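You operate a simulated robot arm through the tools that you are given. There is no shell and no other tool. Be economical: measure what you need, move in short steps, check, and stop when the job is done.

The job below is to be done with a simulated two-armed robot. You get a single attempt, and the scene is never put back.

Task
Open the right drawer of the flat table, put the blue pin gauge in the inside the right drawer of the flat table and shut the drawer again. Put the black nut on the blue log card. Take the steel block on the gauging bench top and put it away on the grey shelf over the coil. Put one of the sachets from the gauging bench top on top of the blue tin. Take the foam pad from the gauging bench top and leave it on the yellow log card. Pull the rings drawer open. Do these in any order.

The check looks at the end state, three seconds after you hand in, the way a careful person would. Anything else that was tipped, shoved, dropped, spilled or broken makes it a failure.

Robot
Two 6-joint arms with two-finger parallel grippers on one trunk, on a base that drives. Base frame: it is fixed to the floor where the robot stands at the start and does not move with it; the origin is under the middle of the robot, x ahead of it, y to its left, z up. Lengths are in mm, angles in rad, forces in N, time in s.
The left shoulder is at the start at [280, 185, 930], the right one opposite. With the tool pointing down near the work surface each hand reaches from about 560 to 940 mm from the robot's upright axis, wherever it stands, measured 20 degrees to its own side. Places, roughly: black nut (3x4x2 cm) [0, 4800, 700]; blue log card [250, 4750, 750]; blue pin gauge [4500, -1250, 750]; blue tin [-250, 2500, 750]; foam pad (7x5x3 cm) [-100, 2700, 800]; grey shelf over the coil (73x18 cm) [3400, 760, 1260]; inside the right drawer of the flat table [900, 100, 600]; right drawer of the flat table [900, 100, 700]; rings drawer [1100, -5600, 800]; sachet [-1000, 3250, 750]; steel block [-1000, 3750, 750]; yellow log card [-500, 2750, 750]. Payload 1.57 kg a hand.
The tool frame of a hand sits at the grasp point between the pads (the TCP): z along the fingers, y along the line on which they close. The tips reach 30 mm beyond it. The gripper opens to 80 mm. The fingers are 17 mm wide and 12 mm thick; the gripper's body (40 by 82 mm) begins 80 mm behind the TCP.
Orientation is told as [roll, pitch, yaw] about the base's x, y, z axes, in that order, counted from this pose: with the fingers straight down and closing along the base's y, the tool's x points along the base's -x, its y along +y and its z along -z.

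Tools
- The arms move only by the tool nudge_tool. It takes "left_increments", "right_increments" or both (then of equal length, played together; a hand with none holds still); each is one flat list of numbers, 7 for each row, row after row: the shift along the base's x, y, z in units of 30 mm (1.0 is 30 mm), then the turn, a rotation vector about the base's x, y, z in units of 6 degrees (1.0 is 6 degrees), then the gripper command, from -1 (fully open) to 1 (shut), values between in proportion. In form: [x, y, z, rx, ry, rz, claw, x, y, z, rx, ry, rz, claw, ...]. A call has 1 to 20 rows; each row shifts and turns the commanded pose from where the row before left it. A call with a number of a shift or a turn outside -1 to 1 is refused whole. A row lasts 0.2 s, in which the tool goes at most 50 mm and 0.15 rad; a call with a longer step from one row to the next is refused whole, and so is a gripper value outside its range. A pose out of reach is approached as far as the arm can. The call stops where the force on the tool passes 40 N (or 10 N more than at its start, if that is more) or the arm is blocked; 0.2 s more then pass. Each finger travels about 153 mm/s and halts on what it meets, pressing with about 30 N; the grip force reading is that of the motor and also rises with nothing between the fingers. The clock runs only during rows and for 0.2 s after the last one: add rows that do not move to give the fingers time. The reply holds the time, the measured pose of the TCP, the force on the tool along the base axes, the opening and the grip force, in the units named above and with some noise, with the torque about the TCP (base axes, N m) and any sound that the robot's microphone picked up, and new pictures: "pictures" is both (left out), scene, wrist or none (wrist: the cameras of the hands that moved).
- Cameras (640 x 400 px; columns grow to the right, rows downward): "scene" is now at [231.1, -28.8, 1370.2]; the picture's right is [-0.36, -0.93, 0.00], its down [-0.70, 0.27, -0.66] and it looks along [0.62, -0.24, -0.75] (base axes); focal length 278 px, centre (320, 200). "left" rides on the left gripper at [72, 7, -122] in its tool frame; the picture's right is [-0.09, 1.00, 0.00], its down [-0.84, -0.08, -0.54] and it looks along [-0.54, -0.05, 0.84] (tool axes); focal length 238 px, centre (320, 200). "right" rides on the right gripper at [72, -7, -122] in its tool frame; the picture's right is [0.09, 1.00, 0.00], its down [-0.84, 0.08, -0.54] and it looks along [-0.54, 0.05, 0.84] (tool axes); focal length 238 px, centre (320, 200).
- raise_lower(by): slides the trunk up (or, below 0, down) by that many mm; the arms and the scene camera ride with it, the base frame stays. It gives what a move gives, with no picture.
- drive_base(legs): drives the robot by 1 to 6 legs, each [ahead, turn to the left] in mm and rad, along the robot's own axes; the way and the turn of a leg run together, so that a leg with both is an arc; at most 1500 mm and 3.142 rad a leg. The arms and the cameras ride along, it lands a little off, and it stops where it bumps. It gives what a move gives, and a new picture of the scene camera.
- aim_head(pan, tilt): turns the head with the scene camera to pan (to the left, within 1.501 rad either way) and tilt (down, from -0.506 to 1.204), counted from straight ahead of the robot. It gives what a move gives, and a new picture of the scene camera.
- pixel_to_xyz(camera, pixels): for up to 12 pixels [column, row] of the newest picture of that camera ("zoom" is the newest enlarged one), the place [x, y, z] in the base frame of the surface seen there, good to about 3 mm. No time passes.
- close_up(camera, box): a new picture of the part [left, top, right, bottom] of that camera's present view, enlarged. No time passes.
- finish_job(): hands the job in; it is judged then, once.

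Keep the steps short. Do not move on a guess: measure, check each grasp and each placing, and mend mistakes. In all there are 131 turns and 260 pictures (those below and enlarged ones count). Leave the grippers open and the arms clear of the work at the hand-in unless told otherwise, and finish with a single line.

The tools are called by a JSON object that holds its "name" and its "arguments". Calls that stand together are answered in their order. nudge_tool: Moves the arms, as the interface text tells. Its arguments: {"type":"object","properties":{"left_increments":{"type":"array"},"right_increments":{"type":"array"},"pictures":{"type":"string","enum":["both","scene","wrist","none"]}},"required":[]} The other tools are called the same way: raise_lower (by) slides the trunk up or down; drive_base (legs) drives the base; aim_head (pan, tilt) turns the head that bears the scene camera; pixel_to_xyz (camera, pixels) gives the place of the surface under pixels of a picture; close_up (camera, box) takes an enlarged picture of a part of a camera's view; finish_job () hands the job in.

At the start:

```text
clock: 0.0
left_eef_pos: [550.6, 106.7, 859.7]
left_orientation: [0.002, 0.0, 0.001]
left_wrist_force: [-0.2, -1.0, 0.1]
left_torque: [0.02, -0.03, 0.01]
left_gripper_width: 80.0
left_grip_force: 0.0
right_eef_pos: [522.8, -314.6, 930.4]
right_orientation: [0.0, -0.001, 0.002]
right_wrist_force: [0.6, 0.6, 0.1]
right_torque: [-0.03, 0.01, 0.01]
right_gripper_width: 79.8
right_grip_force: 0.1
trunk travel left (down, up): [-625.0, 365.0]
robot x, y, heading: [-0.7, -0.9, 0.001]
head pan, tilt: [-0.374, 0.845]
```

scene: 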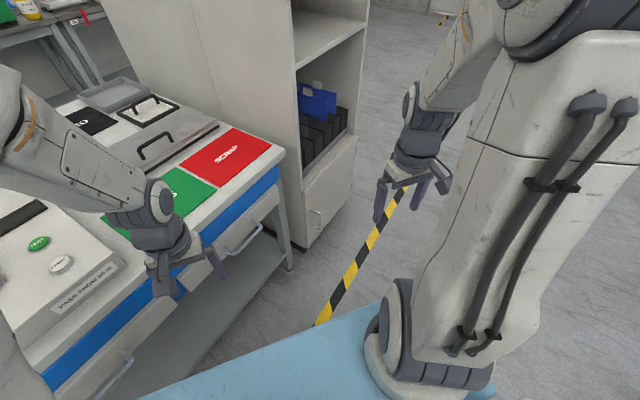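
right: 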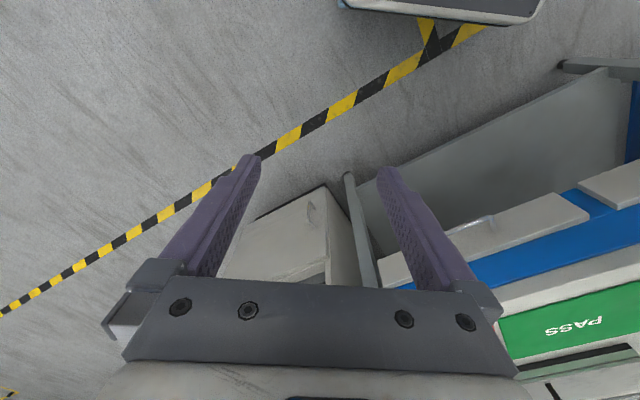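
left: 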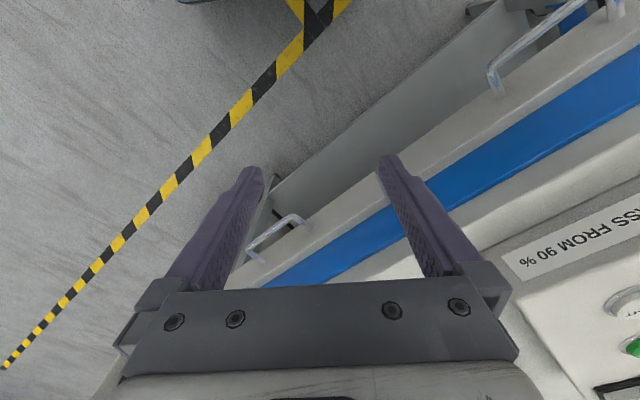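

I see a flat table with two drawers ahead. I'll look around with the head first, straight ahead and then left.

{"name": "aim_head", "arguments": {"pan": 0.3, "tilt": 0.5}}

{"name": "aim_head", "arguments": {"pan": 1.5, "tilt": 0.3}}

{"name": "aim_head", "arguments": {"pan": -1.2, "tilt": 0.3}}

{"name": "aim_head", "arguments": {"pan": -0.35, "tilt": 0.3}}

```text
clock: 1.1
left_eef_pos: [550.1, 107.7, 859.8]
left_orientation: [0.002, -0.002, 0.0]
left_wrist_force: [0.1, 0.2, 0.3]
left_torque: [0.01, -0.03, 0.0]
left_gripper_width: 79.9
left_grip_force: 0.0
right_eef_pos: [522.9, -314.4, 929.8]
right_orientation: [-0.002, 0.0, -0.001]
right_wrist_force: [-0.2, 0.4, -0.8]
right_torque: [-0.01, 0.02, -0.09]
right_gripper_width: 80.0
right_grip_force: 0.0
trunk travel left (down, up): [-625.0, 365.0]
robot x, y, heading: [0.7, -1.3, -0.003]
head pan, tilt: [0.3, 0.499]
```

scene: 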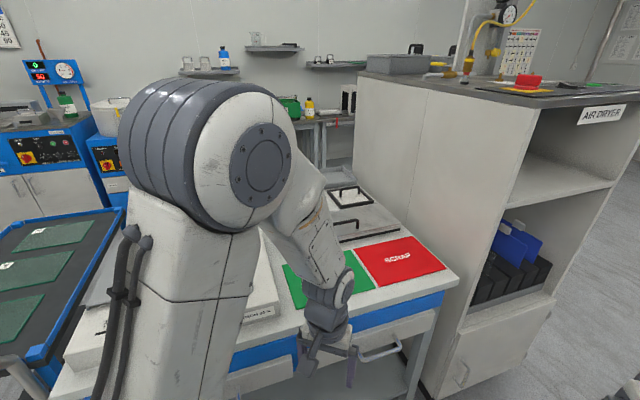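

```text
clock: 2.5
left_eef_pos: [550.3, 107.0, 859.2]
left_orientation: [0.002, 0.001, 0.001]
left_wrist_force: [0.2, 0.6, 0.0]
left_torque: [-0.01, -0.01, 0.0]
left_gripper_width: 80.1
left_grip_force: 0.1
right_eef_pos: [522.2, -315.0, 929.6]
right_orientation: [0.0, -0.001, 0.001]
right_wrist_force: [-0.3, 0.2, 0.9]
right_torque: [0.02, -0.02, 0.01]
right_gripper_width: 79.9
right_grip_force: 0.1
trunk travel left (down, up): [-625.0, 365.0]
robot x, y, heading: [-0.5, -1.1, -0.001]
head pan, tilt: [1.499, 0.3]
```

scene: 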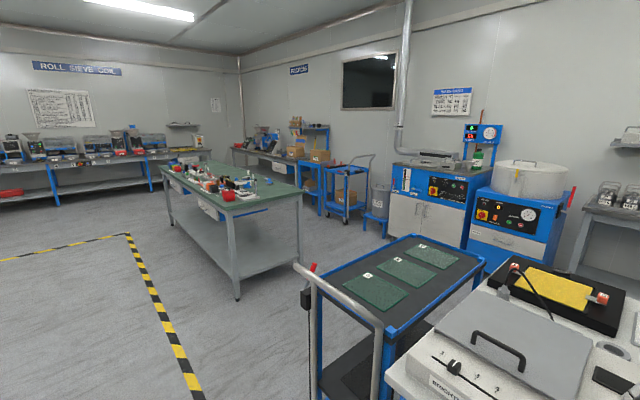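

```text
clock: 4.8
left_eef_pos: [549.9, 107.6, 860.4]
left_orientation: [0.0, 0.001, -0.001]
left_wrist_force: [0.1, 0.7, -0.3]
left_torque: [0.01, 0.04, -0.02]
left_gripper_width: 80.0
left_grip_force: 0.0
right_eef_pos: [521.9, -315.1, 929.8]
right_orientation: [0.0, 0.0, 0.001]
right_wrist_force: [0.6, -0.2, 0.5]
right_torque: [0.0, -0.01, 0.03]
right_gripper_width: 80.2
right_grip_force: 0.0
trunk travel left (down, up): [-625.0, 365.0]
robot x, y, heading: [-2.5, 1.5, 0.003]
head pan, tilt: [-1.201, 0.3]
```

scene: 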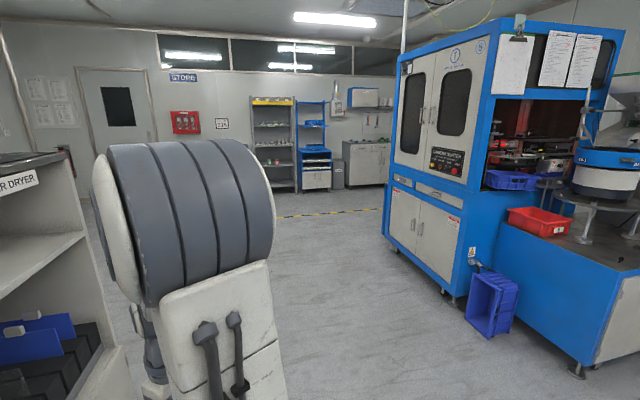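

```text
clock: 6.0
left_eef_pos: [550.6, 107.7, 860.0]
left_orientation: [0.001, 0.0, -0.001]
left_wrist_force: [1.4, 0.3, -0.5]
left_torque: [-0.03, -0.05, 0.01]
left_gripper_width: 79.7
left_grip_force: 0.0
right_eef_pos: [520.5, -313.2, 929.8]
right_orientation: [0.001, 0.001, 0.001]
right_wrist_force: [-0.2, 0.9, -1.0]
right_torque: [0.03, 0.0, 0.01]
right_gripper_width: 79.9
right_grip_force: 0.1
trunk travel left (down, up): [-625.0, 365.0]
robot x, y, heading: [2.1, 1.3, -0.0]
head pan, tilt: [-0.351, 0.3]
```

scene: 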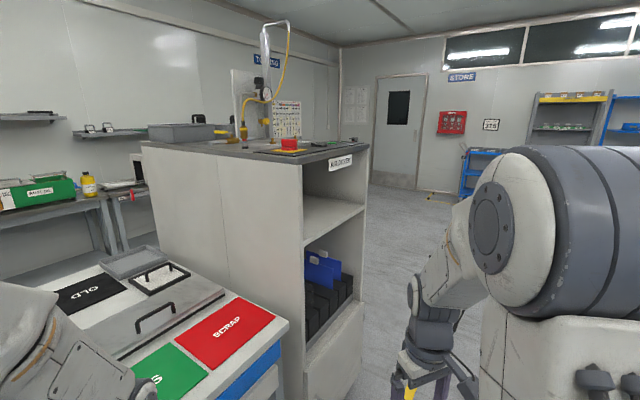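

I'll look left again and measure the green bench, trolley handle and surroundings.

{"name": "aim_head", "arguments": {"pan": 1.5, "tilt": 0.4}}

```text
clock: 7.8
left_eef_pos: [550.0, 108.2, 859.7]
left_orientation: [0.002, 0.001, 0.0]
left_wrist_force: [-0.6, 0.2, -0.7]
left_torque: [0.0, -0.02, 0.02]
left_gripper_width: 79.9
left_grip_force: 0.0
right_eef_pos: [521.9, -314.0, 930.3]
right_orientation: [-0.001, 0.001, 0.0]
right_wrist_force: [0.0, 1.1, 0.1]
right_torque: [0.04, 0.0, -0.02]
right_gripper_width: 80.1
right_grip_force: 0.3
trunk travel left (down, up): [-625.0, 365.0]
robot x, y, heading: [4.5, -0.9, -0.003]
head pan, tilt: [1.499, 0.4]
```

scene: 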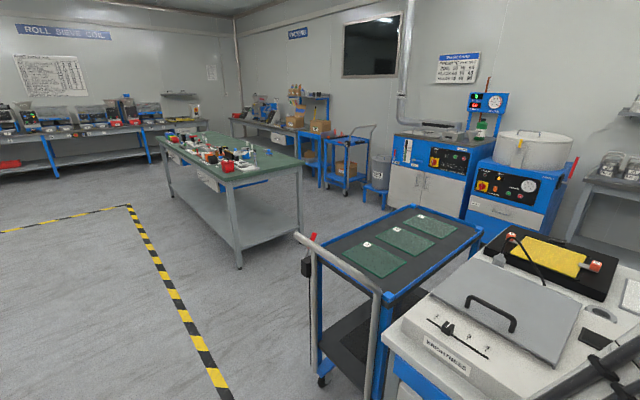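

{"name": "pixel_to_xyz", "arguments": {"camera": "scene", "pixels": [[225, 183], [300, 163], [155, 136], [200, 131], [300, 238], [320, 383], [405, 300], [236, 268], [400, 345], [240, 122], [345, 186], [340, 143]]}}

{"name": "close_up", "arguments": {"camera": "scene", "box": [140, 80, 400, 220]}}

```text
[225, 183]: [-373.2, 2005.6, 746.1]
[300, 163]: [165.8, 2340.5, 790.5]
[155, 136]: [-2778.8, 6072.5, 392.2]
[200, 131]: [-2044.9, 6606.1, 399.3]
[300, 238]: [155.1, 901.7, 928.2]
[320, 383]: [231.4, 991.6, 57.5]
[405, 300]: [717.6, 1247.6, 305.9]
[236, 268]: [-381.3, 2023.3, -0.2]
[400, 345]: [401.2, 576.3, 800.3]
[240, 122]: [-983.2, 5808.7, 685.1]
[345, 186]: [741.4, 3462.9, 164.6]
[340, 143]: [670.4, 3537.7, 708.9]
```

```text
2.46 times, centred on (270, 150) of scene
```

zoom: 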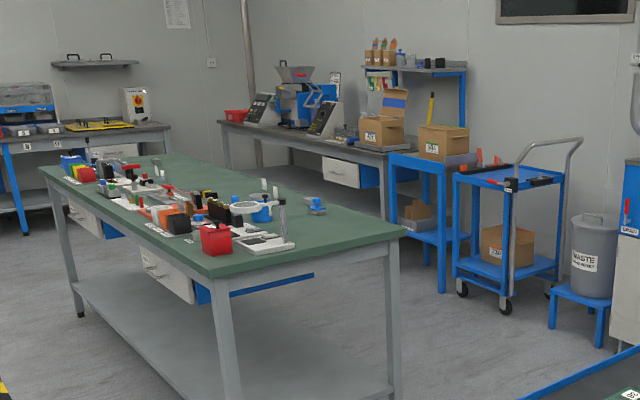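

The bench is skewed; its near corner is at (-373, 2006) and its long axis heads about 2.13 rad. I'll raise the trunk for clearance and drive around to its west side.

{"name": "raise_lower", "arguments": {"by": 200}}

{"name": "drive_base", "arguments": {"legs": [[0, 2.2], [1500, 0], [0, -0.43], [1285, 0]]}}

{"name": "aim_head", "arguments": {"pan": -1.2, "tilt": 0.75}}

```text
clock: 10.0
left_eef_pos: [550.0, 107.0, 1059.7]
left_orientation: [0.002, 0.001, -0.001]
left_wrist_force: [-0.5, 1.0, -0.6]
left_torque: [-0.02, 0.02, -0.01]
left_gripper_width: 80.1
left_grip_force: 0.1
right_eef_pos: [522.3, -314.3, 1130.3]
right_orientation: [-0.001, -0.001, 0.001]
right_wrist_force: [-0.3, 0.0, -0.1]
right_torque: [0.03, 0.01, -0.01]
right_gripper_width: 79.9
right_grip_force: 0.1
trunk travel left (down, up): [-825.0, 165.0]
robot x, y, heading: [2.2, 4.4, -0.002]
head pan, tilt: [1.499, 0.4]
```

```text
clock: 29.6
left_eef_pos: [-1362.5, 2935.8, 1060.2]
left_orientation: [0.003, 0.001, 1.759]
left_wrist_force: [-0.5, -0.6, -0.7]
left_torque: [-0.01, -0.03, -0.01]
left_gripper_width: 80.0
left_grip_force: 0.0
right_eef_pos: [-944.2, 2988.0, 1129.3]
right_orientation: [0.002, 0.001, 1.757]
right_wrist_force: [-0.3, 0.0, -0.3]
right_torque: [-0.02, -0.01, -0.02]
right_gripper_width: 80.0
right_grip_force: 0.1
trunk travel left (down, up): [-825.0, 165.0]
robot x, y, heading: [-1165.9, 2414.9, 1.747]
head pan, tilt: [1.499, 0.4]
stopped in leg 4: the robot was blocked; the commanded pose is now the measured one
```

scene: 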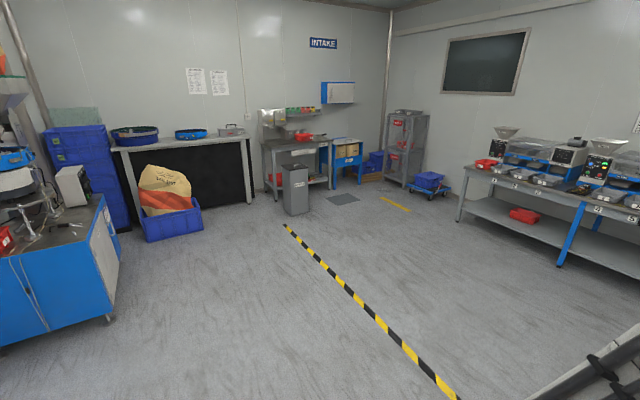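

```text
clock: 32.0
left_eef_pos: [-1363.2, 2936.5, 1060.5]
left_orientation: [0.001, -0.001, 1.758]
left_wrist_force: [-0.3, 0.4, -0.3]
left_torque: [0.01, 0.04, 0.0]
left_gripper_width: 80.1
left_grip_force: 0.1
right_eef_pos: [-943.9, 2986.9, 1130.1]
right_orientation: [-0.001, 0.0, 1.757]
right_wrist_force: [-0.4, -0.4, 0.7]
right_torque: [-0.04, -0.03, 0.02]
right_gripper_width: 79.7
right_grip_force: 0.0
trunk travel left (down, up): [-825.0, 165.0]
robot x, y, heading: [-1165.7, 2417.5, 1.744]
head pan, tilt: [-1.201, 0.75]
```

scene: 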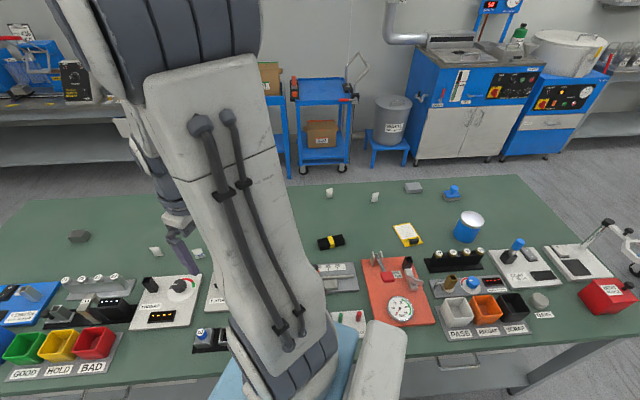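

Blocked by the bench edge; no harm seen. I'll measure the objects seen: tin (469,227), yellow card (407,235), pad (413,187), sachets, block (80,237), bench edge.

{"name": "pixel_to_xyz", "arguments": {"camera": "scene", "pixels": [[469, 220], [407, 235], [413, 187], [330, 193], [375, 197], [155, 251], [197, 253], [80, 237], [450, 350], [560, 335], [100, 385], [452, 192]]}}

{"name": "close_up", "arguments": {"camera": "scene", "box": [300, 160, 560, 320]}}

{"name": "close_up", "arguments": {"camera": "scene", "box": [0, 200, 260, 360]}}

```text
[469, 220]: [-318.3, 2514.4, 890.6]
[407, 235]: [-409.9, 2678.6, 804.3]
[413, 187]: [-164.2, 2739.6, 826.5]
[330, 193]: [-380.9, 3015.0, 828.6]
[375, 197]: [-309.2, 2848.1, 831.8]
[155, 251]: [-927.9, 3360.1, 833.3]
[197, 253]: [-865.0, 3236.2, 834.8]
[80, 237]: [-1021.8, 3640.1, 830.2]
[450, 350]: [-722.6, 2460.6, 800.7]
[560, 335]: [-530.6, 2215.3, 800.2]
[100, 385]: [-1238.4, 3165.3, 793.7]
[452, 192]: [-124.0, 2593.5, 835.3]
```

```text
2.46 times, centred on (430, 240) of scene
```

zoom: 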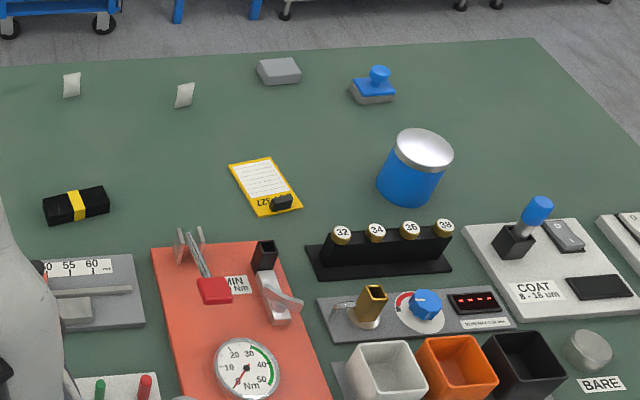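

```text
2.46 times, centred on (130, 280) of scene
```

zoom: 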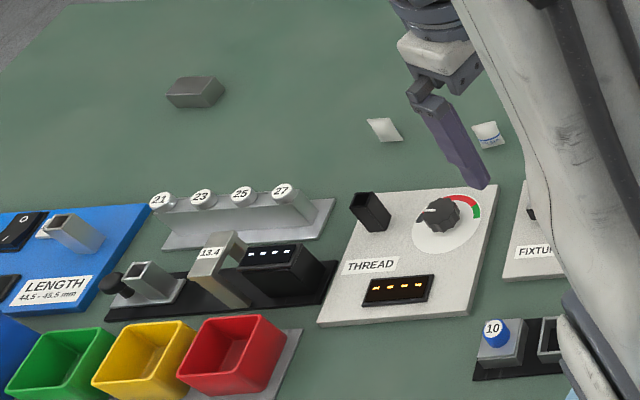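

Bench top is z=800. Foam and sachets lie toward the east side, so I'd rather work from there. I measure the floor space on that side.

{"name": "pixel_to_xyz", "arguments": {"camera": "scene", "pixels": [[416, 163], [500, 157], [369, 165], [408, 162], [300, 170], [349, 165], [525, 178], [35, 200], [589, 137], [600, 240], [10, 155], [5, 215]]}}

{"name": "aim_head", "arguments": {"pan": -1.5, "tilt": 0.45}}

```text
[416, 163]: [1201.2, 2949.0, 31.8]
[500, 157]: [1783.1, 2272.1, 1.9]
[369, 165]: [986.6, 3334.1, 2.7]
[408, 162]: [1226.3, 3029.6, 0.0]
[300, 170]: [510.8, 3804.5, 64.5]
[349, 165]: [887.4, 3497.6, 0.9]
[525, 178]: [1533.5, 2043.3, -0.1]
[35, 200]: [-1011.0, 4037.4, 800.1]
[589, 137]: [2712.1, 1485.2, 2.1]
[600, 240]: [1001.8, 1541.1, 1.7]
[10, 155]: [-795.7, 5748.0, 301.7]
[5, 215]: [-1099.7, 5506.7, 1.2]
```

```text
clock: 32.8
left_eef_pos: [-1363.8, 2936.4, 1060.1]
left_orientation: [0.002, -0.001, 1.757]
left_wrist_force: [0.1, -0.4, -0.2]
left_torque: [-0.01, -0.05, 0.0]
left_gripper_width: 79.9
left_grip_force: 0.1
right_eef_pos: [-945.3, 2987.9, 1130.4]
right_orientation: [0.001, 0.0, 1.758]
right_wrist_force: [0.2, 0.0, 0.4]
right_torque: [0.01, -0.01, -0.01]
right_gripper_width: 80.0
right_grip_force: 0.1
trunk travel left (down, up): [-825.0, 165.0]
robot x, y, heading: [-1161.7, 2415.0, 1.743]
head pan, tilt: [-1.499, 0.45]
```

scene: 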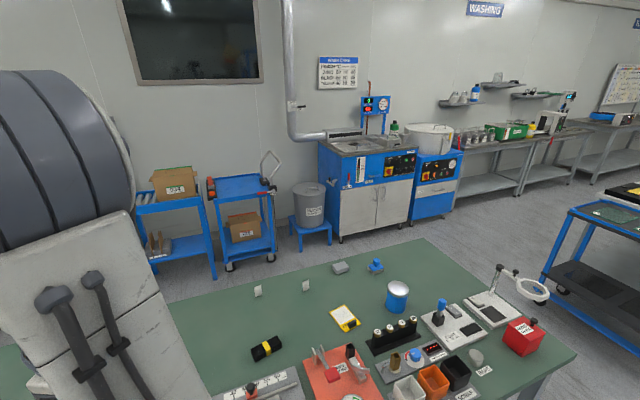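

The east aisle is about 1150 mm wide. I'll back off and drive around the south end to the east side.

{"name": "drive_base", "arguments": {"legs": [[-1150, 0], [0, -1.4], [1000, 0], [981, 0], [0, 1.722], [1417, 0]]}}

{"name": "aim_head", "arguments": {"pan": 1.45, "tilt": 0.65}}

```text
clock: 62.4
left_eef_pos: [-145.1, 3633.8, 1060.0]
left_orientation: [0.001, 0.0, 2.082]
left_wrist_force: [0.0, 0.6, 0.8]
left_torque: [0.02, 0.05, -0.01]
left_gripper_width: 80.1
left_grip_force: 0.2
right_eef_pos: [235.5, 3816.6, 1131.1]
right_orientation: [-0.001, 0.0, 2.081]
right_wrist_force: [-0.3, 0.5, 0.2]
right_torque: [-0.04, -0.01, 0.03]
right_gripper_width: 80.0
right_grip_force: 0.1
trunk travel left (down, up): [-825.0, 165.0]
robot x, y, heading: [209.1, 3201.7, 2.07]
head pan, tilt: [-1.499, 0.45]
```

scene: 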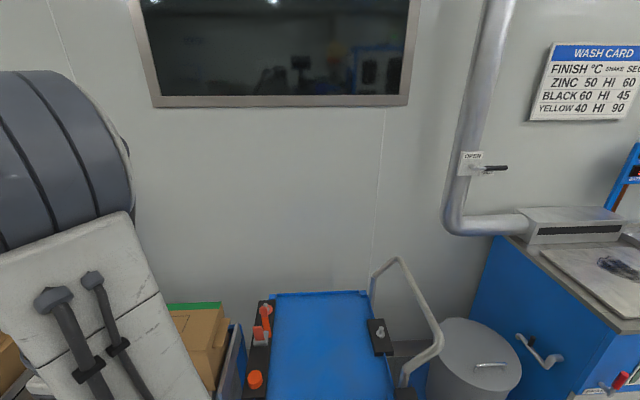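

```text
clock: 64.9
left_eef_pos: [-145.9, 3633.4, 1060.2]
left_orientation: [0.0, 0.0, 2.081]
left_wrist_force: [0.8, -0.2, 0.0]
left_torque: [0.02, 0.0, -0.01]
left_gripper_width: 79.7
left_grip_force: 0.0
right_eef_pos: [235.8, 3816.1, 1130.0]
right_orientation: [0.0, 0.0, 2.082]
right_wrist_force: [-0.1, 0.7, -0.5]
right_torque: [0.02, 0.0, 0.01]
right_gripper_width: 80.0
right_grip_force: 0.1
trunk travel left (down, up): [-825.0, 165.0]
robot x, y, heading: [209.1, 3205.1, 2.065]
head pan, tilt: [1.45, 0.649]
```

scene: 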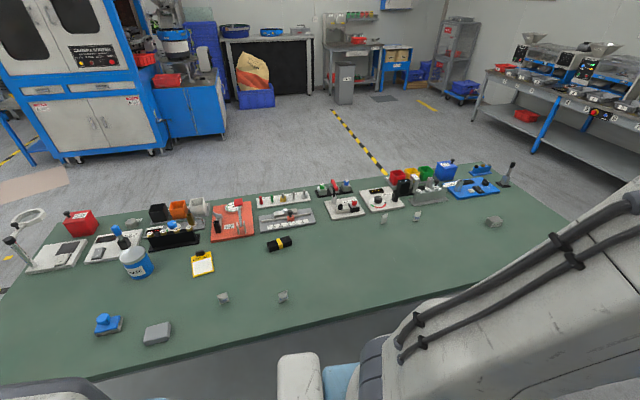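

I'm at the east side with everything in view. Close-up and measurement of the foam (157,333), sachets (223,298), (283,296), card (203,263), tin (136,258), block (493,221).

{"name": "close_up", "arguments": {"camera": "scene", "box": [70, 220, 310, 370]}}

{"name": "pixel_to_xyz", "arguments": {"camera": "scene", "pixels": [[145, 347], [165, 321], [100, 380], [370, 310], [500, 266], [136, 258], [223, 298], [283, 296], [493, 221], [384, 218], [417, 216], [600, 260]]}}

```text
2.67 times, centred on (190, 295) of scene
```

zoom: 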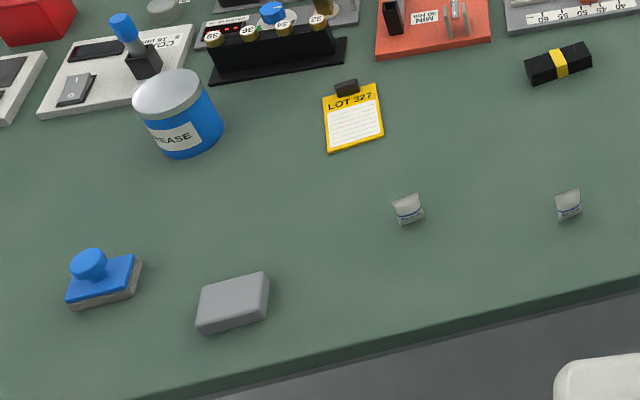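

```text
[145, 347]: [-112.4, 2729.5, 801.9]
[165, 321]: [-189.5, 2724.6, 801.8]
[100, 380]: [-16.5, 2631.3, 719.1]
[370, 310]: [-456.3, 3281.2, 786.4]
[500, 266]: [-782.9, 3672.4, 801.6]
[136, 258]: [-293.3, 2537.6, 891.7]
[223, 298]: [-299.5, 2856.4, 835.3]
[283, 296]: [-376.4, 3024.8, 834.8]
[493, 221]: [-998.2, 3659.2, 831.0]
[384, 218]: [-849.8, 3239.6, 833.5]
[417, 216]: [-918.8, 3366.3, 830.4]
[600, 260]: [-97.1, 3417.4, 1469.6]
```

Now I turn to face the bench (heading ≈3.7), lower the trunk 100 mm, and look at it.

{"name": "drive_base", "arguments": {"legs": [[0, 1.633]]}}

{"name": "raise_lower", "arguments": {"by": -100}}

{"name": "aim_head", "arguments": {"pan": 0.25, "tilt": 0.9}}

```text
clock: 69.3
left_eef_pos: [-194.2, 2817.2, 1061.0]
left_orientation: [0.001, 0.0, -2.559]
left_wrist_force: [0.3, 0.7, 0.6]
left_torque: [-0.03, 0.0, 0.0]
left_gripper_width: 79.8
left_grip_force: 0.1
right_eef_pos: [-404.2, 3184.7, 1130.9]
right_orientation: [-0.001, 0.001, -2.559]
right_wrist_force: [-0.5, 0.2, 1.4]
right_torque: [-0.01, -0.01, -0.05]
right_gripper_width: 79.7
right_grip_force: 0.1
trunk travel left (down, up): [-825.0, 165.0]
robot x, y, heading: [209.3, 3202.7, -2.575]
head pan, tilt: [1.45, 0.649]
```

scene: 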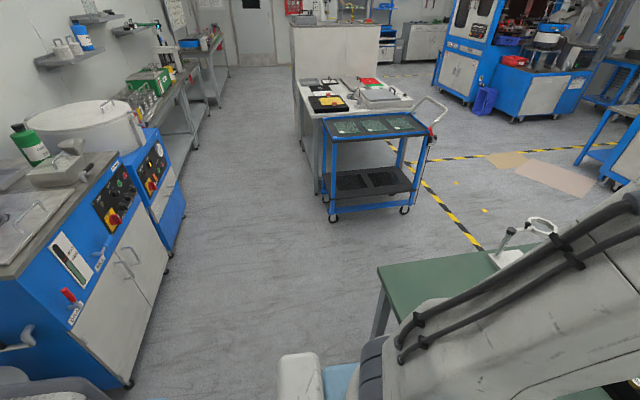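

```text
clock: 70.7
left_eef_pos: [-195.1, 2818.4, 960.8]
left_orientation: [0.003, 0.003, -2.557]
left_wrist_force: [0.8, -0.4, -0.7]
left_torque: [0.0, 0.01, -0.02]
left_gripper_width: 79.9
left_grip_force: 0.1
right_eef_pos: [-403.8, 3185.1, 1029.9]
right_orientation: [-0.001, -0.002, -2.56]
right_wrist_force: [0.9, 0.8, 0.6]
right_torque: [0.01, 0.01, 0.0]
right_gripper_width: 79.6
right_grip_force: 0.1
trunk travel left (down, up): [-725.0, 265.0]
robot x, y, heading: [210.8, 3201.8, -2.582]
head pan, tilt: [1.45, 0.649]
```

```text
clock: 72.0
left_eef_pos: [-194.6, 2817.7, 960.5]
left_orientation: [0.002, 0.001, -2.559]
left_wrist_force: [0.4, -0.6, -0.8]
left_torque: [0.02, 0.03, -0.04]
left_gripper_width: 79.7
left_grip_force: 0.0
right_eef_pos: [-402.7, 3185.1, 1030.5]
right_orientation: [0.0, 0.0, -2.559]
right_wrist_force: [-0.8, -0.2, 0.4]
right_torque: [0.0, 0.0, 0.03]
right_gripper_width: 79.9
right_grip_force: 0.1
trunk travel left (down, up): [-725.0, 265.0]
robot x, y, heading: [208.8, 3208.2, -2.579]
head pan, tilt: [0.25, 0.901]
```

scene: 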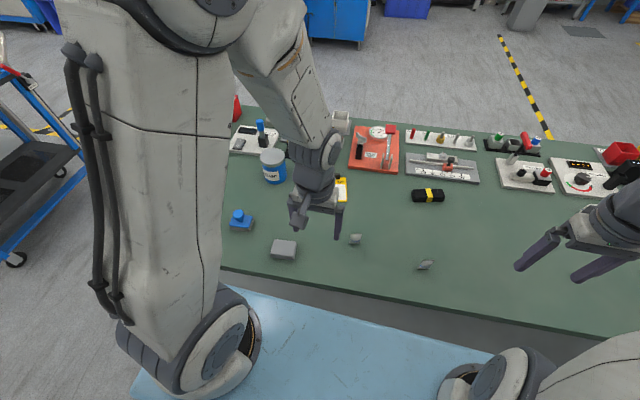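

Close-up on the foam, card and nearest sachets to get orientations.

{"name": "close_up", "arguments": {"camera": "scene", "box": [220, 130, 460, 280]}}

```text
2.67 times, centred on (340, 205) of scene
```

zoom: 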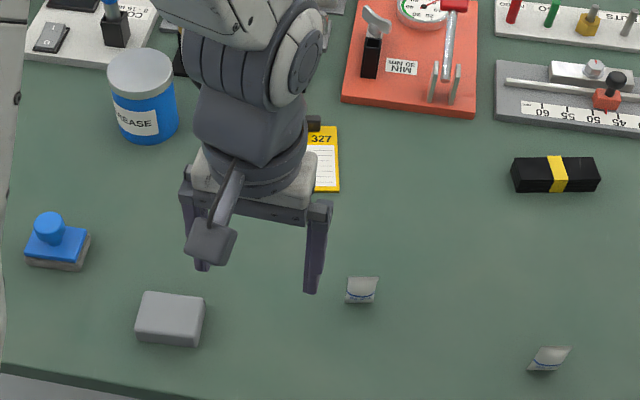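

{"name": "pixel_to_xyz", "arguments": {"camera": "zoom", "pixels": [[148, 293], [203, 298], [195, 336], [138, 328], [139, 70], [109, 75], [169, 68], [337, 186], [362, 285], [350, 300], [549, 355], [336, 135]]}}

```text
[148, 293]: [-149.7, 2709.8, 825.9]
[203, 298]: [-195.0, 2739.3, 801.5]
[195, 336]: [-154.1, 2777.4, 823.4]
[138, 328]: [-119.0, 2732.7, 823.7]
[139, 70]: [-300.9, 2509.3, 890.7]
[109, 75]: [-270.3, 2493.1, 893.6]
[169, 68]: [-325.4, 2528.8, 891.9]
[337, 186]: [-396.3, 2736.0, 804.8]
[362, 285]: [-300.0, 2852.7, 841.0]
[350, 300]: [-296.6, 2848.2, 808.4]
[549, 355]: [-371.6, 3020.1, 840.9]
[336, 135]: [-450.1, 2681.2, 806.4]
```

Foam's long side runs along the bench, centre ≈(-153,2744), top 826. I rotate the left tool by -1.49 rad so it closes on the 5 cm side, and move above it.

{"name": "nudge_tool", "arguments": {"left_increments": [0.0925, -0.164, -0.1, 0, 0, -0.95, -1, 0.0925, -0.164, -0.1, 0, 0, -0.95, -1, 0.0925, -0.164, -0.1, 0, 0, -0.95, -1, 0.0925, -0.164, -0.1, 0, 0, -0.95, -1, 0.0925, -0.164, -0.1, 0, 0, -0.95, -1, 0.0925, -0.164, -0.1, 0, 0, -0.95, -1, 0.0925, -0.164, -0.1, 0, 0, -0.95, -1, 0.0925, -0.164, -0.1, 0, 0, -0.95, -1, 0.0925, -0.164, -0.1, 0, 0, -0.95, -1, 0.0925, -0.164, -0.1, 0, 0, -0.95, -1, 0.0925, -0.164, -0.1, 0, 0, -0.95, -1, 0.0925, -0.164, -0.1, 0, 0, -0.95, -1, 0.0925, -0.164, -0.1, 0, 0, -0.95, -1, 0.0925, -0.164, -0.1, 0, 0, -0.95, -1, 0.0925, -0.164, -0.1, 0, 0, -0.95, -1]}}

```text
clock: 75.2
left_eef_pos: [-152.7, 2744.9, 915.2]
left_orientation: [0.001, 0.0, 2.228]
left_wrist_force: [0.8, -0.7, -0.7]
left_torque: [0.02, -0.02, 0.02]
left_gripper_width: 80.2
left_grip_force: 0.1
right_eef_pos: [-403.2, 3186.0, 1030.8]
right_orientation: [0.0, 0.0, -2.561]
right_wrist_force: [-0.7, -1.3, 0.0]
right_torque: [0.0, 0.0, 0.02]
right_gripper_width: 79.9
right_grip_force: 0.0
trunk travel left (down, up): [-725.0, 265.0]
robot x, y, heading: [206.6, 3203.0, -2.576]
head pan, tilt: [0.25, 0.901]
```

scene: 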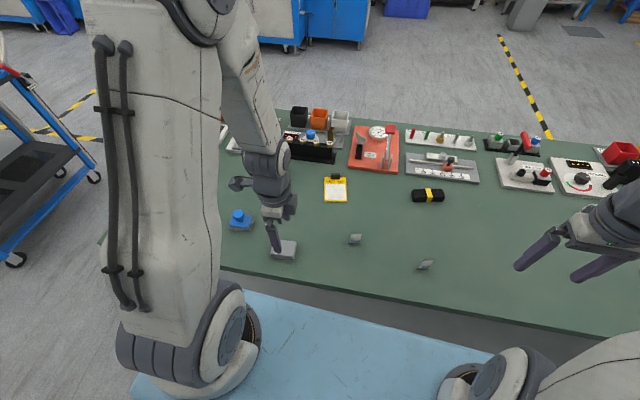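
left: 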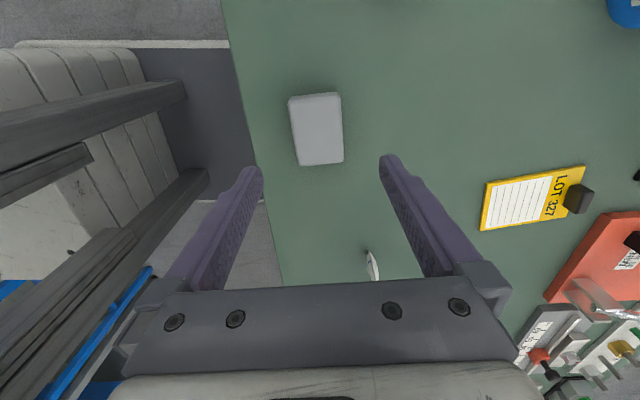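

Measuring foam, card and sachet in the left wrist picture.

{"name": "pixel_to_xyz", "arguments": {"camera": "left", "pixels": [[290, 100], [338, 95], [342, 160], [299, 163], [317, 130], [487, 185], [482, 228], [555, 218], [582, 168], [530, 197], [372, 265], [580, 198]]}}

{"name": "close_up", "arguments": {"camera": "left", "box": [260, 80, 620, 300]}}

```text
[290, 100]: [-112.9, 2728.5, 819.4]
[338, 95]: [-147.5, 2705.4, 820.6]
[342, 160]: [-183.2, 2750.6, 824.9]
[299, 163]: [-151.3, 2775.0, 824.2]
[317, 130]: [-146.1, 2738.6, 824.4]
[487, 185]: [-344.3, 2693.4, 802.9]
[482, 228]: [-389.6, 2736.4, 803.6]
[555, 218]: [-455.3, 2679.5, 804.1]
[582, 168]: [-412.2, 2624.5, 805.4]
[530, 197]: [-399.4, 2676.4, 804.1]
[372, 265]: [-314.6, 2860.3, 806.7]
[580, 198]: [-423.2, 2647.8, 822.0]
```

```text
1.78 times, centred on (440, 190) of left
```

zoom: 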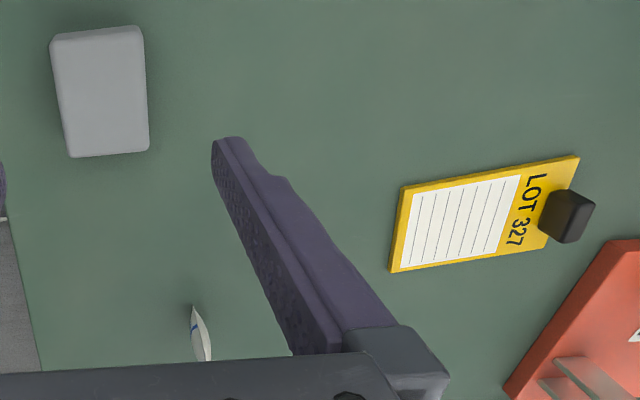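

Foam centre (-149,2740), card centre (-400,2683). I descend 81 mm, with a small correction, and close.

{"name": "nudge_tool", "arguments": {"left_increments": [0.12, -0.16, -0.7, 0, 0, 0, -1, 0, 0, -1, 0, 0, 0, -1, 0, 0, -1, 0, 0, 0, -1, 0, 0, 0, 0, 0, 0, -1, 0, 0, 0, 0, 0, 0, 1, 0, 0, 0, 0, 0, 0, 1, 0, 0, 0, 0, 0, 0, 1], "pictures": "wrist"}}

```text
clock: 76.8
left_eef_pos: [-150.1, 2740.0, 834.7]
left_orientation: [0.002, -0.001, 2.232]
left_wrist_force: [0.3, 0.4, -0.1]
left_torque: [-0.04, -0.01, 0.0]
left_gripper_width: 44.3
left_grip_force: 30.1
right_eef_pos: [-403.1, 3185.9, 1030.0]
right_orientation: [0.001, 0.0, -2.562]
right_wrist_force: [-0.1, 0.1, -0.7]
right_torque: [-0.04, -0.02, -0.02]
right_gripper_width: 79.8
right_grip_force: 0.1
trunk travel left (down, up): [-725.0, 265.0]
robot x, y, heading: [210.0, 3206.2, -2.574]
head pan, tilt: [0.25, 0.901]
```

left: 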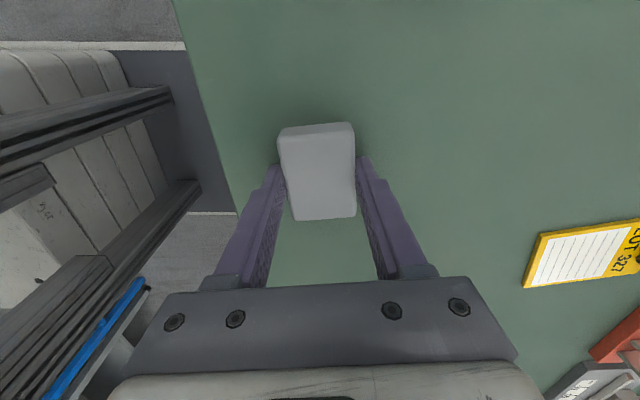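

Held at 44 mm. Lift 60 mm, carry to over the card while turning +1.667 rad.

{"name": "nudge_tool", "arguments": {"left_increments": [0, 0, 1, 0, 0, 0, 1, 0, 0, 1, 0, 0, 0, 1, -0.478, -0.101, 0, 0, 0, 0.936, 1, -0.478, -0.101, 0, 0, 0, 0.936, 1, -0.478, -0.101, 0, 0, 0, 0.936, 1, -0.478, -0.101, 0, 0, 0, 0.936, 1, -0.478, -0.101, 0, 0, 0, 0.936, 1, -0.478, -0.101, 0, 0, 0, 0.936, 1, -0.478, -0.101, 0, 0, 0, 0.936, 1, -0.478, -0.101, 0, 0, 0, 0.936, 1, -0.478, -0.101, 0, 0, 0, 0.936, 1, -0.478, -0.101, 0, 0, 0, 0.936, 1, -0.478, -0.101, 0, 0, 0, 0.936, 1, -0.478, -0.101, 0, 0, 0, 0.936, 1, -0.478, -0.101, 0, 0, 0, 0.936, 1, -0.478, -0.101, 0, 0, 0, 0.936, 1, -0.478, -0.101, 0, 0, 0, 0.936, 1, -0.478, -0.101, 0, 0, 0, 0.936, 1, -0.478, -0.101, 0, 0, 0, 0.936, 1], "pictures": "both"}}

```text
clock: 80.8
left_eef_pos: [-391.0, 2688.4, 893.7]
left_orientation: [0.001, 0.003, -2.382]
left_wrist_force: [-0.1, 0.4, 0.2]
left_torque: [0.01, -0.01, -0.02]
left_gripper_width: 44.4
left_grip_force: 29.7
right_eef_pos: [-403.5, 3185.8, 1030.7]
right_orientation: [0.001, 0.001, -2.56]
right_wrist_force: [-0.1, 0.9, -0.3]
right_torque: [0.02, 0.0, 0.02]
right_gripper_width: 79.8
right_grip_force: 0.0
trunk travel left (down, up): [-725.0, 265.0]
robot x, y, heading: [210.0, 3204.8, -2.576]
head pan, tilt: [0.25, 0.901]
```

scene: 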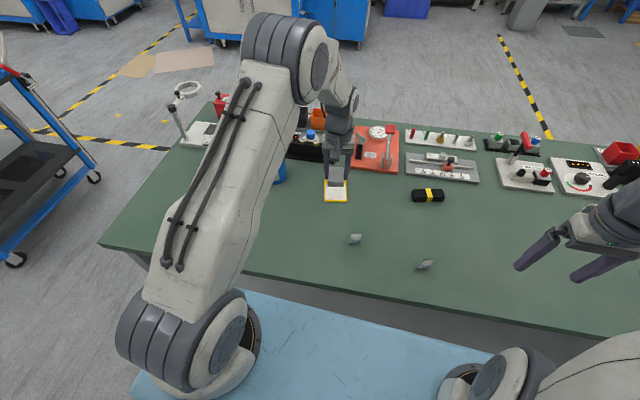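
left: 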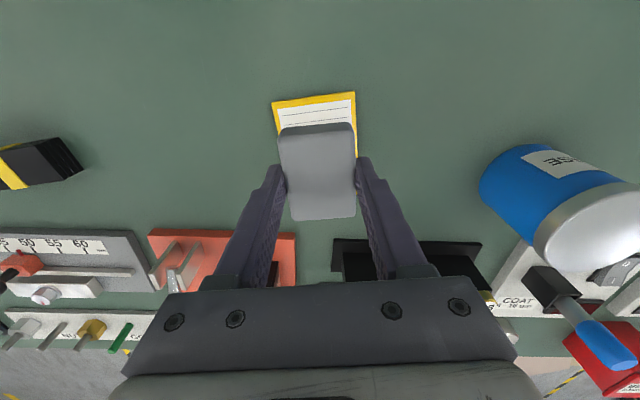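

Lower 55 mm onto the card, and stop there before releasing.

{"name": "nudge_tool", "arguments": {"left_increments": [-0.1, 0, -0.9, 0, 0, 0, 1, 0, 0, -0.9, 0, 0, 0, 1, 0, 0, 0, 0, 0, 0, 1], "pictures": "wrist"}}

```text
clock: 81.7
left_eef_pos: [-394.5, 2687.2, 840.4]
left_orientation: [0.003, -0.001, -2.383]
left_wrist_force: [1.0, -0.6, 0.1]
left_torque: [0.02, 0.02, -0.02]
left_gripper_width: 44.4
left_grip_force: 29.6
right_eef_pos: [-402.9, 3184.3, 1029.8]
right_orientation: [0.0, 0.001, -2.559]
right_wrist_force: [0.2, -0.8, 0.1]
right_torque: [-0.01, 0.02, 0.0]
right_gripper_width: 79.9
right_grip_force: 0.0
trunk travel left (down, up): [-725.0, 265.0]
robot x, y, heading: [208.3, 3199.4, -2.576]
head pan, tilt: [0.25, 0.901]
```

left: 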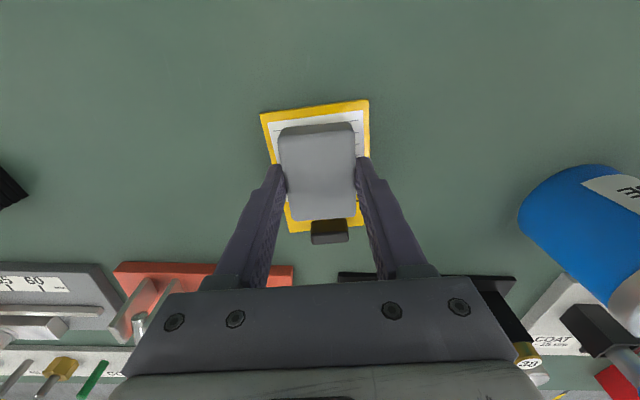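

It is well over the card, just clear of the clip. Small shift away from the clip, 1.5 mm down, release, rise.

{"name": "nudge_tool", "arguments": {"left_increments": [0.08, 0.08, -0.05, 0, 0, 0, 1, 0, 0, 0, 0, 0, 0, -0.6, 0, 0, 0, 0, 0, 0, -1, 0, 0, 0, 0, 0, 0, -1, 0, 0, 1, 0, 0, 0, -1, 0, 0, 1, 0, 0, 0, -1, 0, 0, 1, 0, 0, 0, -1], "pictures": "wrist"}}

```text
clock: 83.2
left_eef_pos: [-393.5, 2689.3, 928.6]
left_orientation: [0.002, 0.001, -2.384]
left_wrist_force: [-1.0, 0.6, -0.4]
left_torque: [0.02, -0.02, 0.02]
left_gripper_width: 80.0
left_grip_force: 0.0
right_eef_pos: [-403.1, 3185.7, 1029.8]
right_orientation: [-0.001, 0.001, -2.56]
right_wrist_force: [-0.6, 0.4, -0.6]
right_torque: [-0.03, 0.0, -0.04]
right_gripper_width: 79.8
right_grip_force: 0.1
trunk travel left (down, up): [-725.0, 265.0]
robot x, y, heading: [206.3, 3201.9, -2.585]
head pan, tilt: [0.25, 0.901]
```

left: 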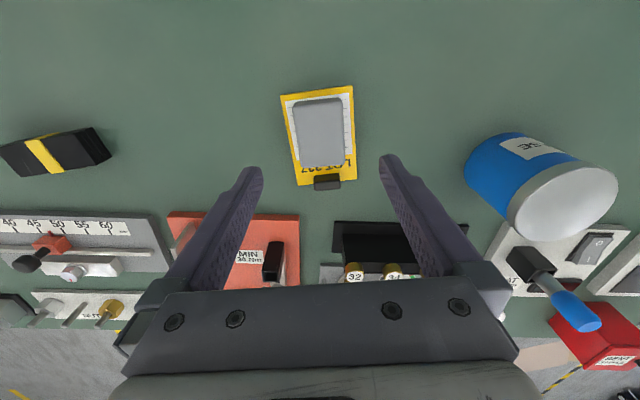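

Foam sits on the card. Next the sachet at (-300,2853): move above it to look.

{"name": "nudge_tool", "arguments": {"left_increments": [0.49, 0.894, 0, 0, 0, 0, -1, 0.49, 0.894, 0, 0, 0, 0, -1, 0.49, 0.894, 0, 0, 0, 0, -1, 0.49, 0.894, 0, 0, 0, 0, -1, 0.49, 0.894, 0, 0, 0, 0, -1, 0.49, 0.894, 0, 0, 0, 0, -1], "pictures": "wrist"}}

{"name": "close_up", "arguments": {"camera": "left", "box": [240, 60, 400, 220]}}

{"name": "close_up", "arguments": {"camera": "scene", "box": [300, 200, 460, 300]}}

```text
clock: 84.7
left_eef_pos: [-305.1, 2852.5, 928.4]
left_orientation: [0.001, 0.0, -2.383]
left_wrist_force: [-0.1, -0.1, 0.1]
left_torque: [-0.01, 0.01, 0.01]
left_gripper_width: 80.0
left_grip_force: 0.1
right_eef_pos: [-403.8, 3185.1, 1029.5]
right_orientation: [0.0, -0.002, -2.561]
right_wrist_force: [-0.1, -0.4, 0.2]
right_torque: [0.01, 0.02, 0.03]
right_gripper_width: 79.9
right_grip_force: 0.1
trunk travel left (down, up): [-725.0, 265.0]
robot x, y, heading: [208.9, 3206.4, -2.574]
head pan, tilt: [0.25, 0.901]
```

left: 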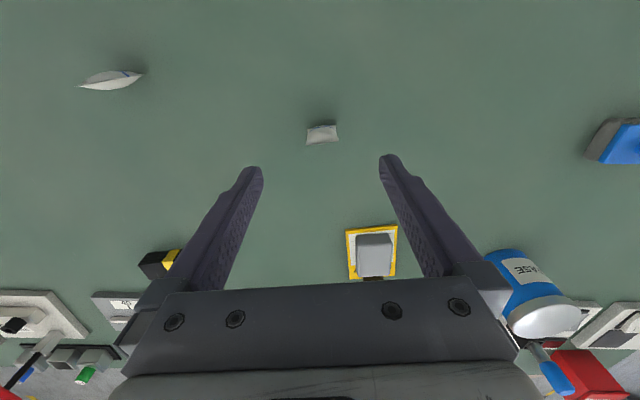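

```text
2.50 times, centred on (320, 140) of left
```

zoom: 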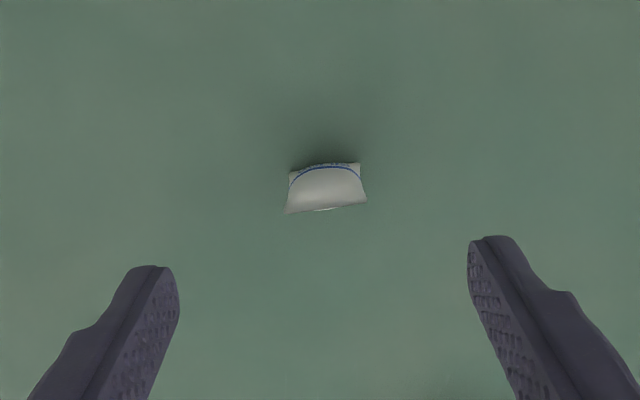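

```text
4.00 times, centred on (380, 250) of scene
```

zoom: 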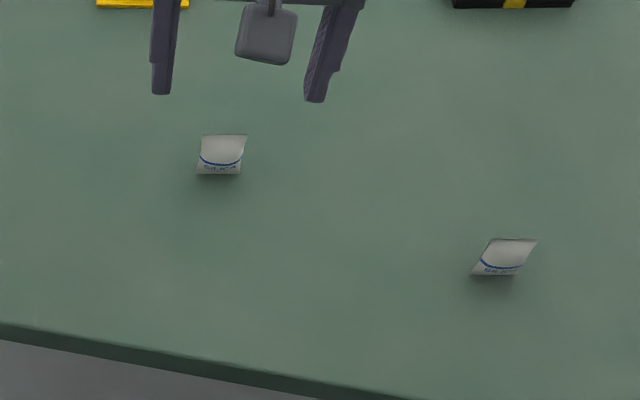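

The sachets stand on edge. Measuring the sachet's edges and the tin lid.

{"name": "pixel_to_xyz", "arguments": {"camera": "zoom", "pixels": [[205, 138], [244, 138], [200, 171], [238, 171], [221, 155]]}}

{"name": "pixel_to_xyz", "arguments": {"camera": "left", "pixels": [[308, 142], [336, 137], [310, 127], [335, 124], [322, 134], [545, 320]]}}

```text
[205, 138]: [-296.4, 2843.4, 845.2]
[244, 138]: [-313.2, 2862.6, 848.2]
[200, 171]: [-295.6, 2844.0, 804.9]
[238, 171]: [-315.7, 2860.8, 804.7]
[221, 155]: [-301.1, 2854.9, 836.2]
```

```text
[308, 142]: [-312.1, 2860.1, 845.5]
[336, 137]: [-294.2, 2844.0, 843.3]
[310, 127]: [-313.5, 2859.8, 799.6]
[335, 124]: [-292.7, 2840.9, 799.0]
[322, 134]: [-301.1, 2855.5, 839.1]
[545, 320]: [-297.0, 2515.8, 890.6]
```

Sachet centre (-304,2851.5), face normal at 0.81 rad. I rotate -1.517 rad to close across its thickness and descend to z 836.

{"name": "nudge_tool", "arguments": {"left_increments": [0, 0, 0, 0, 0, -0.966, -1, 0, 0, 0, 0, 0, -0.966, -1, 0, 0, 0, 0, 0, -0.966, -1, 0, 0, 0, 0, 0, -0.966, -1, 0, 0, 0, 0, 0, -0.966, -1, 0, 0, 0, 0, 0, -0.966, -1, 0, 0, 0, 0, 0, -0.966, -1, 0, 0, 0, 0, 0, -0.966, -1, 0, 0, 0, 0, 0, -0.966, -1, 0, 0, 0, 0, 0, -0.966, -1, 0, 0, 0, 0, 0, -0.966, -1, 0, 0, 0, 0, 0, -0.966, -1, 0, 0, 0, 0, 0, -0.966, -1, 0, 0, 0, 0, 0, -0.966, -1, 0, 0, 0, 0, 0, -0.966, -1, 0.03, -0.03, -0.77, 0, 0, 0, -1, 0, 0, -0.77, 0, 0, 0, -1, 0, 0, -0.77, 0, 0, 0, -1, 0, 0, -0.77, 0, 0, 0, -1], "pictures": "wrist"}}

```text
clock: 88.7
left_eef_pos: [-304.9, 2851.0, 835.4]
left_orientation: [0.001, -0.001, 2.382]
left_wrist_force: [0.3, 0.6, -0.4]
left_torque: [0.01, 0.01, -0.01]
left_gripper_width: 80.0
left_grip_force: 0.0
right_eef_pos: [-404.1, 3185.5, 1030.5]
right_orientation: [0.0, -0.002, -2.56]
right_wrist_force: [-0.5, 0.6, 0.1]
right_torque: [0.01, 0.02, 0.0]
right_gripper_width: 79.9
right_grip_force: 0.0
trunk travel left (down, up): [-725.0, 265.0]
robot x, y, heading: [206.9, 3200.2, -2.577]
head pan, tilt: [0.25, 0.901]
```

left: 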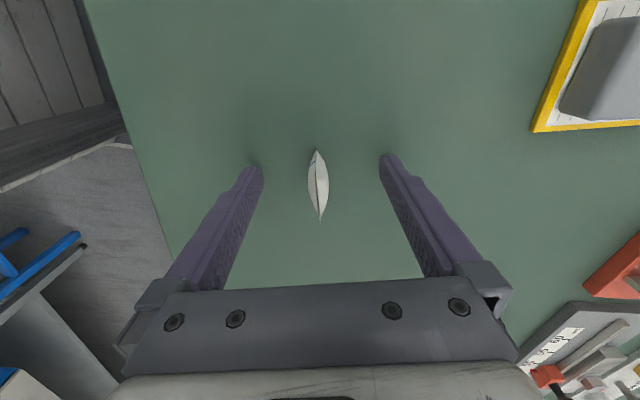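

Sachet centred between the fingers. Close and lift 120 mm.

{"name": "nudge_tool", "arguments": {"left_increments": [0, 0, 0, 0, 0, 0, 1, 0, 0, 0, 0, 0, 0, 1, 0, 0, 0, 0, 0, 0, 1, 0, 0, 1, 0, 0, 0, 1, 0, 0, 1, 0, 0, 0, 1, 0, 0, 1, 0, 0, 0, 1, 0, 0, 1, 0, 0, 0, 1], "pictures": "wrist"}}

```text
clock: 90.2
left_eef_pos: [-303.3, 2849.7, 956.8]
left_orientation: [0.003, 0.0, 2.381]
left_wrist_force: [0.7, -0.3, -0.8]
left_torque: [0.05, -0.01, -0.03]
left_gripper_width: 10.6
left_grip_force: 29.3
right_eef_pos: [-403.5, 3185.1, 1030.0]
right_orientation: [0.001, 0.0, -2.561]
right_wrist_force: [0.7, 0.9, 0.6]
right_torque: [0.01, -0.01, 0.01]
right_gripper_width: 80.1
right_grip_force: 0.0
trunk travel left (down, up): [-725.0, 265.0]
robot x, y, heading: [209.5, 3202.7, -2.574]
head pan, tilt: [0.25, 0.901]
```

left: 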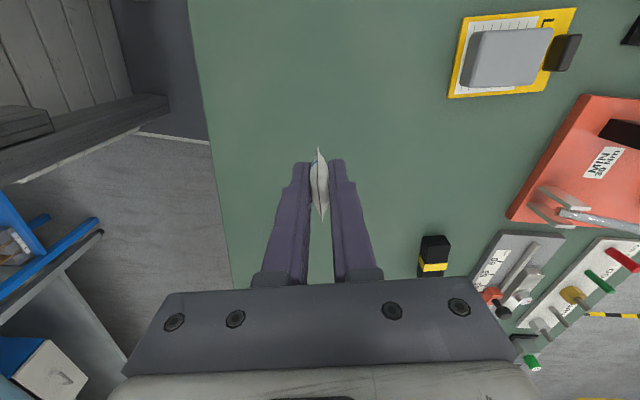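

Held (10.6 mm). Carry to over the tin (~(-298,2511)).

{"name": "nudge_tool", "arguments": {"left_increments": [0.014, -0.939, 0, 0, 0, 0, 1, 0.014, -0.939, 0, 0, 0, 0, 1, 0.014, -0.939, 0, 0, 0, 0, 1, 0.014, -0.939, 0, 0, 0, 0, 1, 0.014, -0.939, 0, 0, 0, 0, 1, 0.014, -0.939, 0, 0, 0, 0, 1, 0.014, -0.939, 0, 0, 0, 0, 1, 0.014, -0.939, 0, 0, 0, 0, 1, 0.014, -0.939, 0, 0, 0, 0, 1, 0.014, -0.939, 0, 0, 0, 0, 1, 0.014, -0.939, 0, 0, 0, 0, 1, 0.014, -0.939, 0, 0, 0, 0, 1], "pictures": "both"}}

```text
clock: 92.8
left_eef_pos: [-299.1, 2511.6, 958.1]
left_orientation: [0.002, 0.001, 2.38]
left_wrist_force: [-0.7, 1.1, 0.5]
left_torque: [0.01, 0.02, 0.01]
left_gripper_width: 10.7
left_grip_force: 28.5
right_eef_pos: [-403.4, 3186.5, 1030.6]
right_orientation: [0.001, 0.0, -2.56]
right_wrist_force: [-0.3, 0.2, -0.6]
right_torque: [0.02, 0.0, 0.0]
right_gripper_width: 80.1
right_grip_force: 0.1
trunk travel left (down, up): [-725.0, 265.0]
robot x, y, heading: [203.7, 3201.9, -2.572]
head pan, tilt: [0.25, 0.901]
```

scene: 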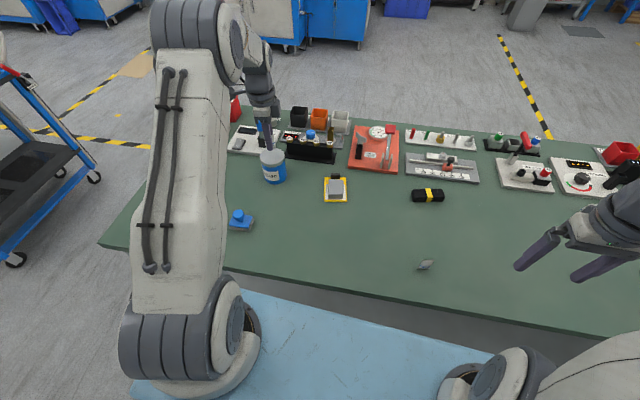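
left: 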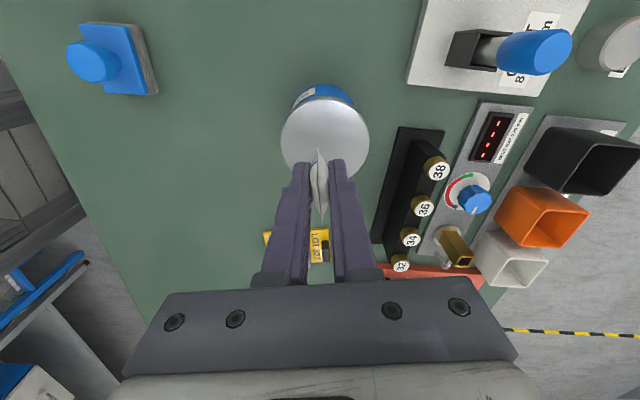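

Measure the lid edge in the wrist picture.

{"name": "pixel_to_xyz", "arguments": {"camera": "left", "pixels": [[285, 140], [366, 140], [325, 102], [300, 112], [352, 113], [325, 140]]}}

```text
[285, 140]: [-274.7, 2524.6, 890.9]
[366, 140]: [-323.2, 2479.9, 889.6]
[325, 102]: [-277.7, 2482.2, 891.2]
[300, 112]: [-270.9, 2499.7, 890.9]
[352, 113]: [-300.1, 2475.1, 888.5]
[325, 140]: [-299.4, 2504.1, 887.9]
```

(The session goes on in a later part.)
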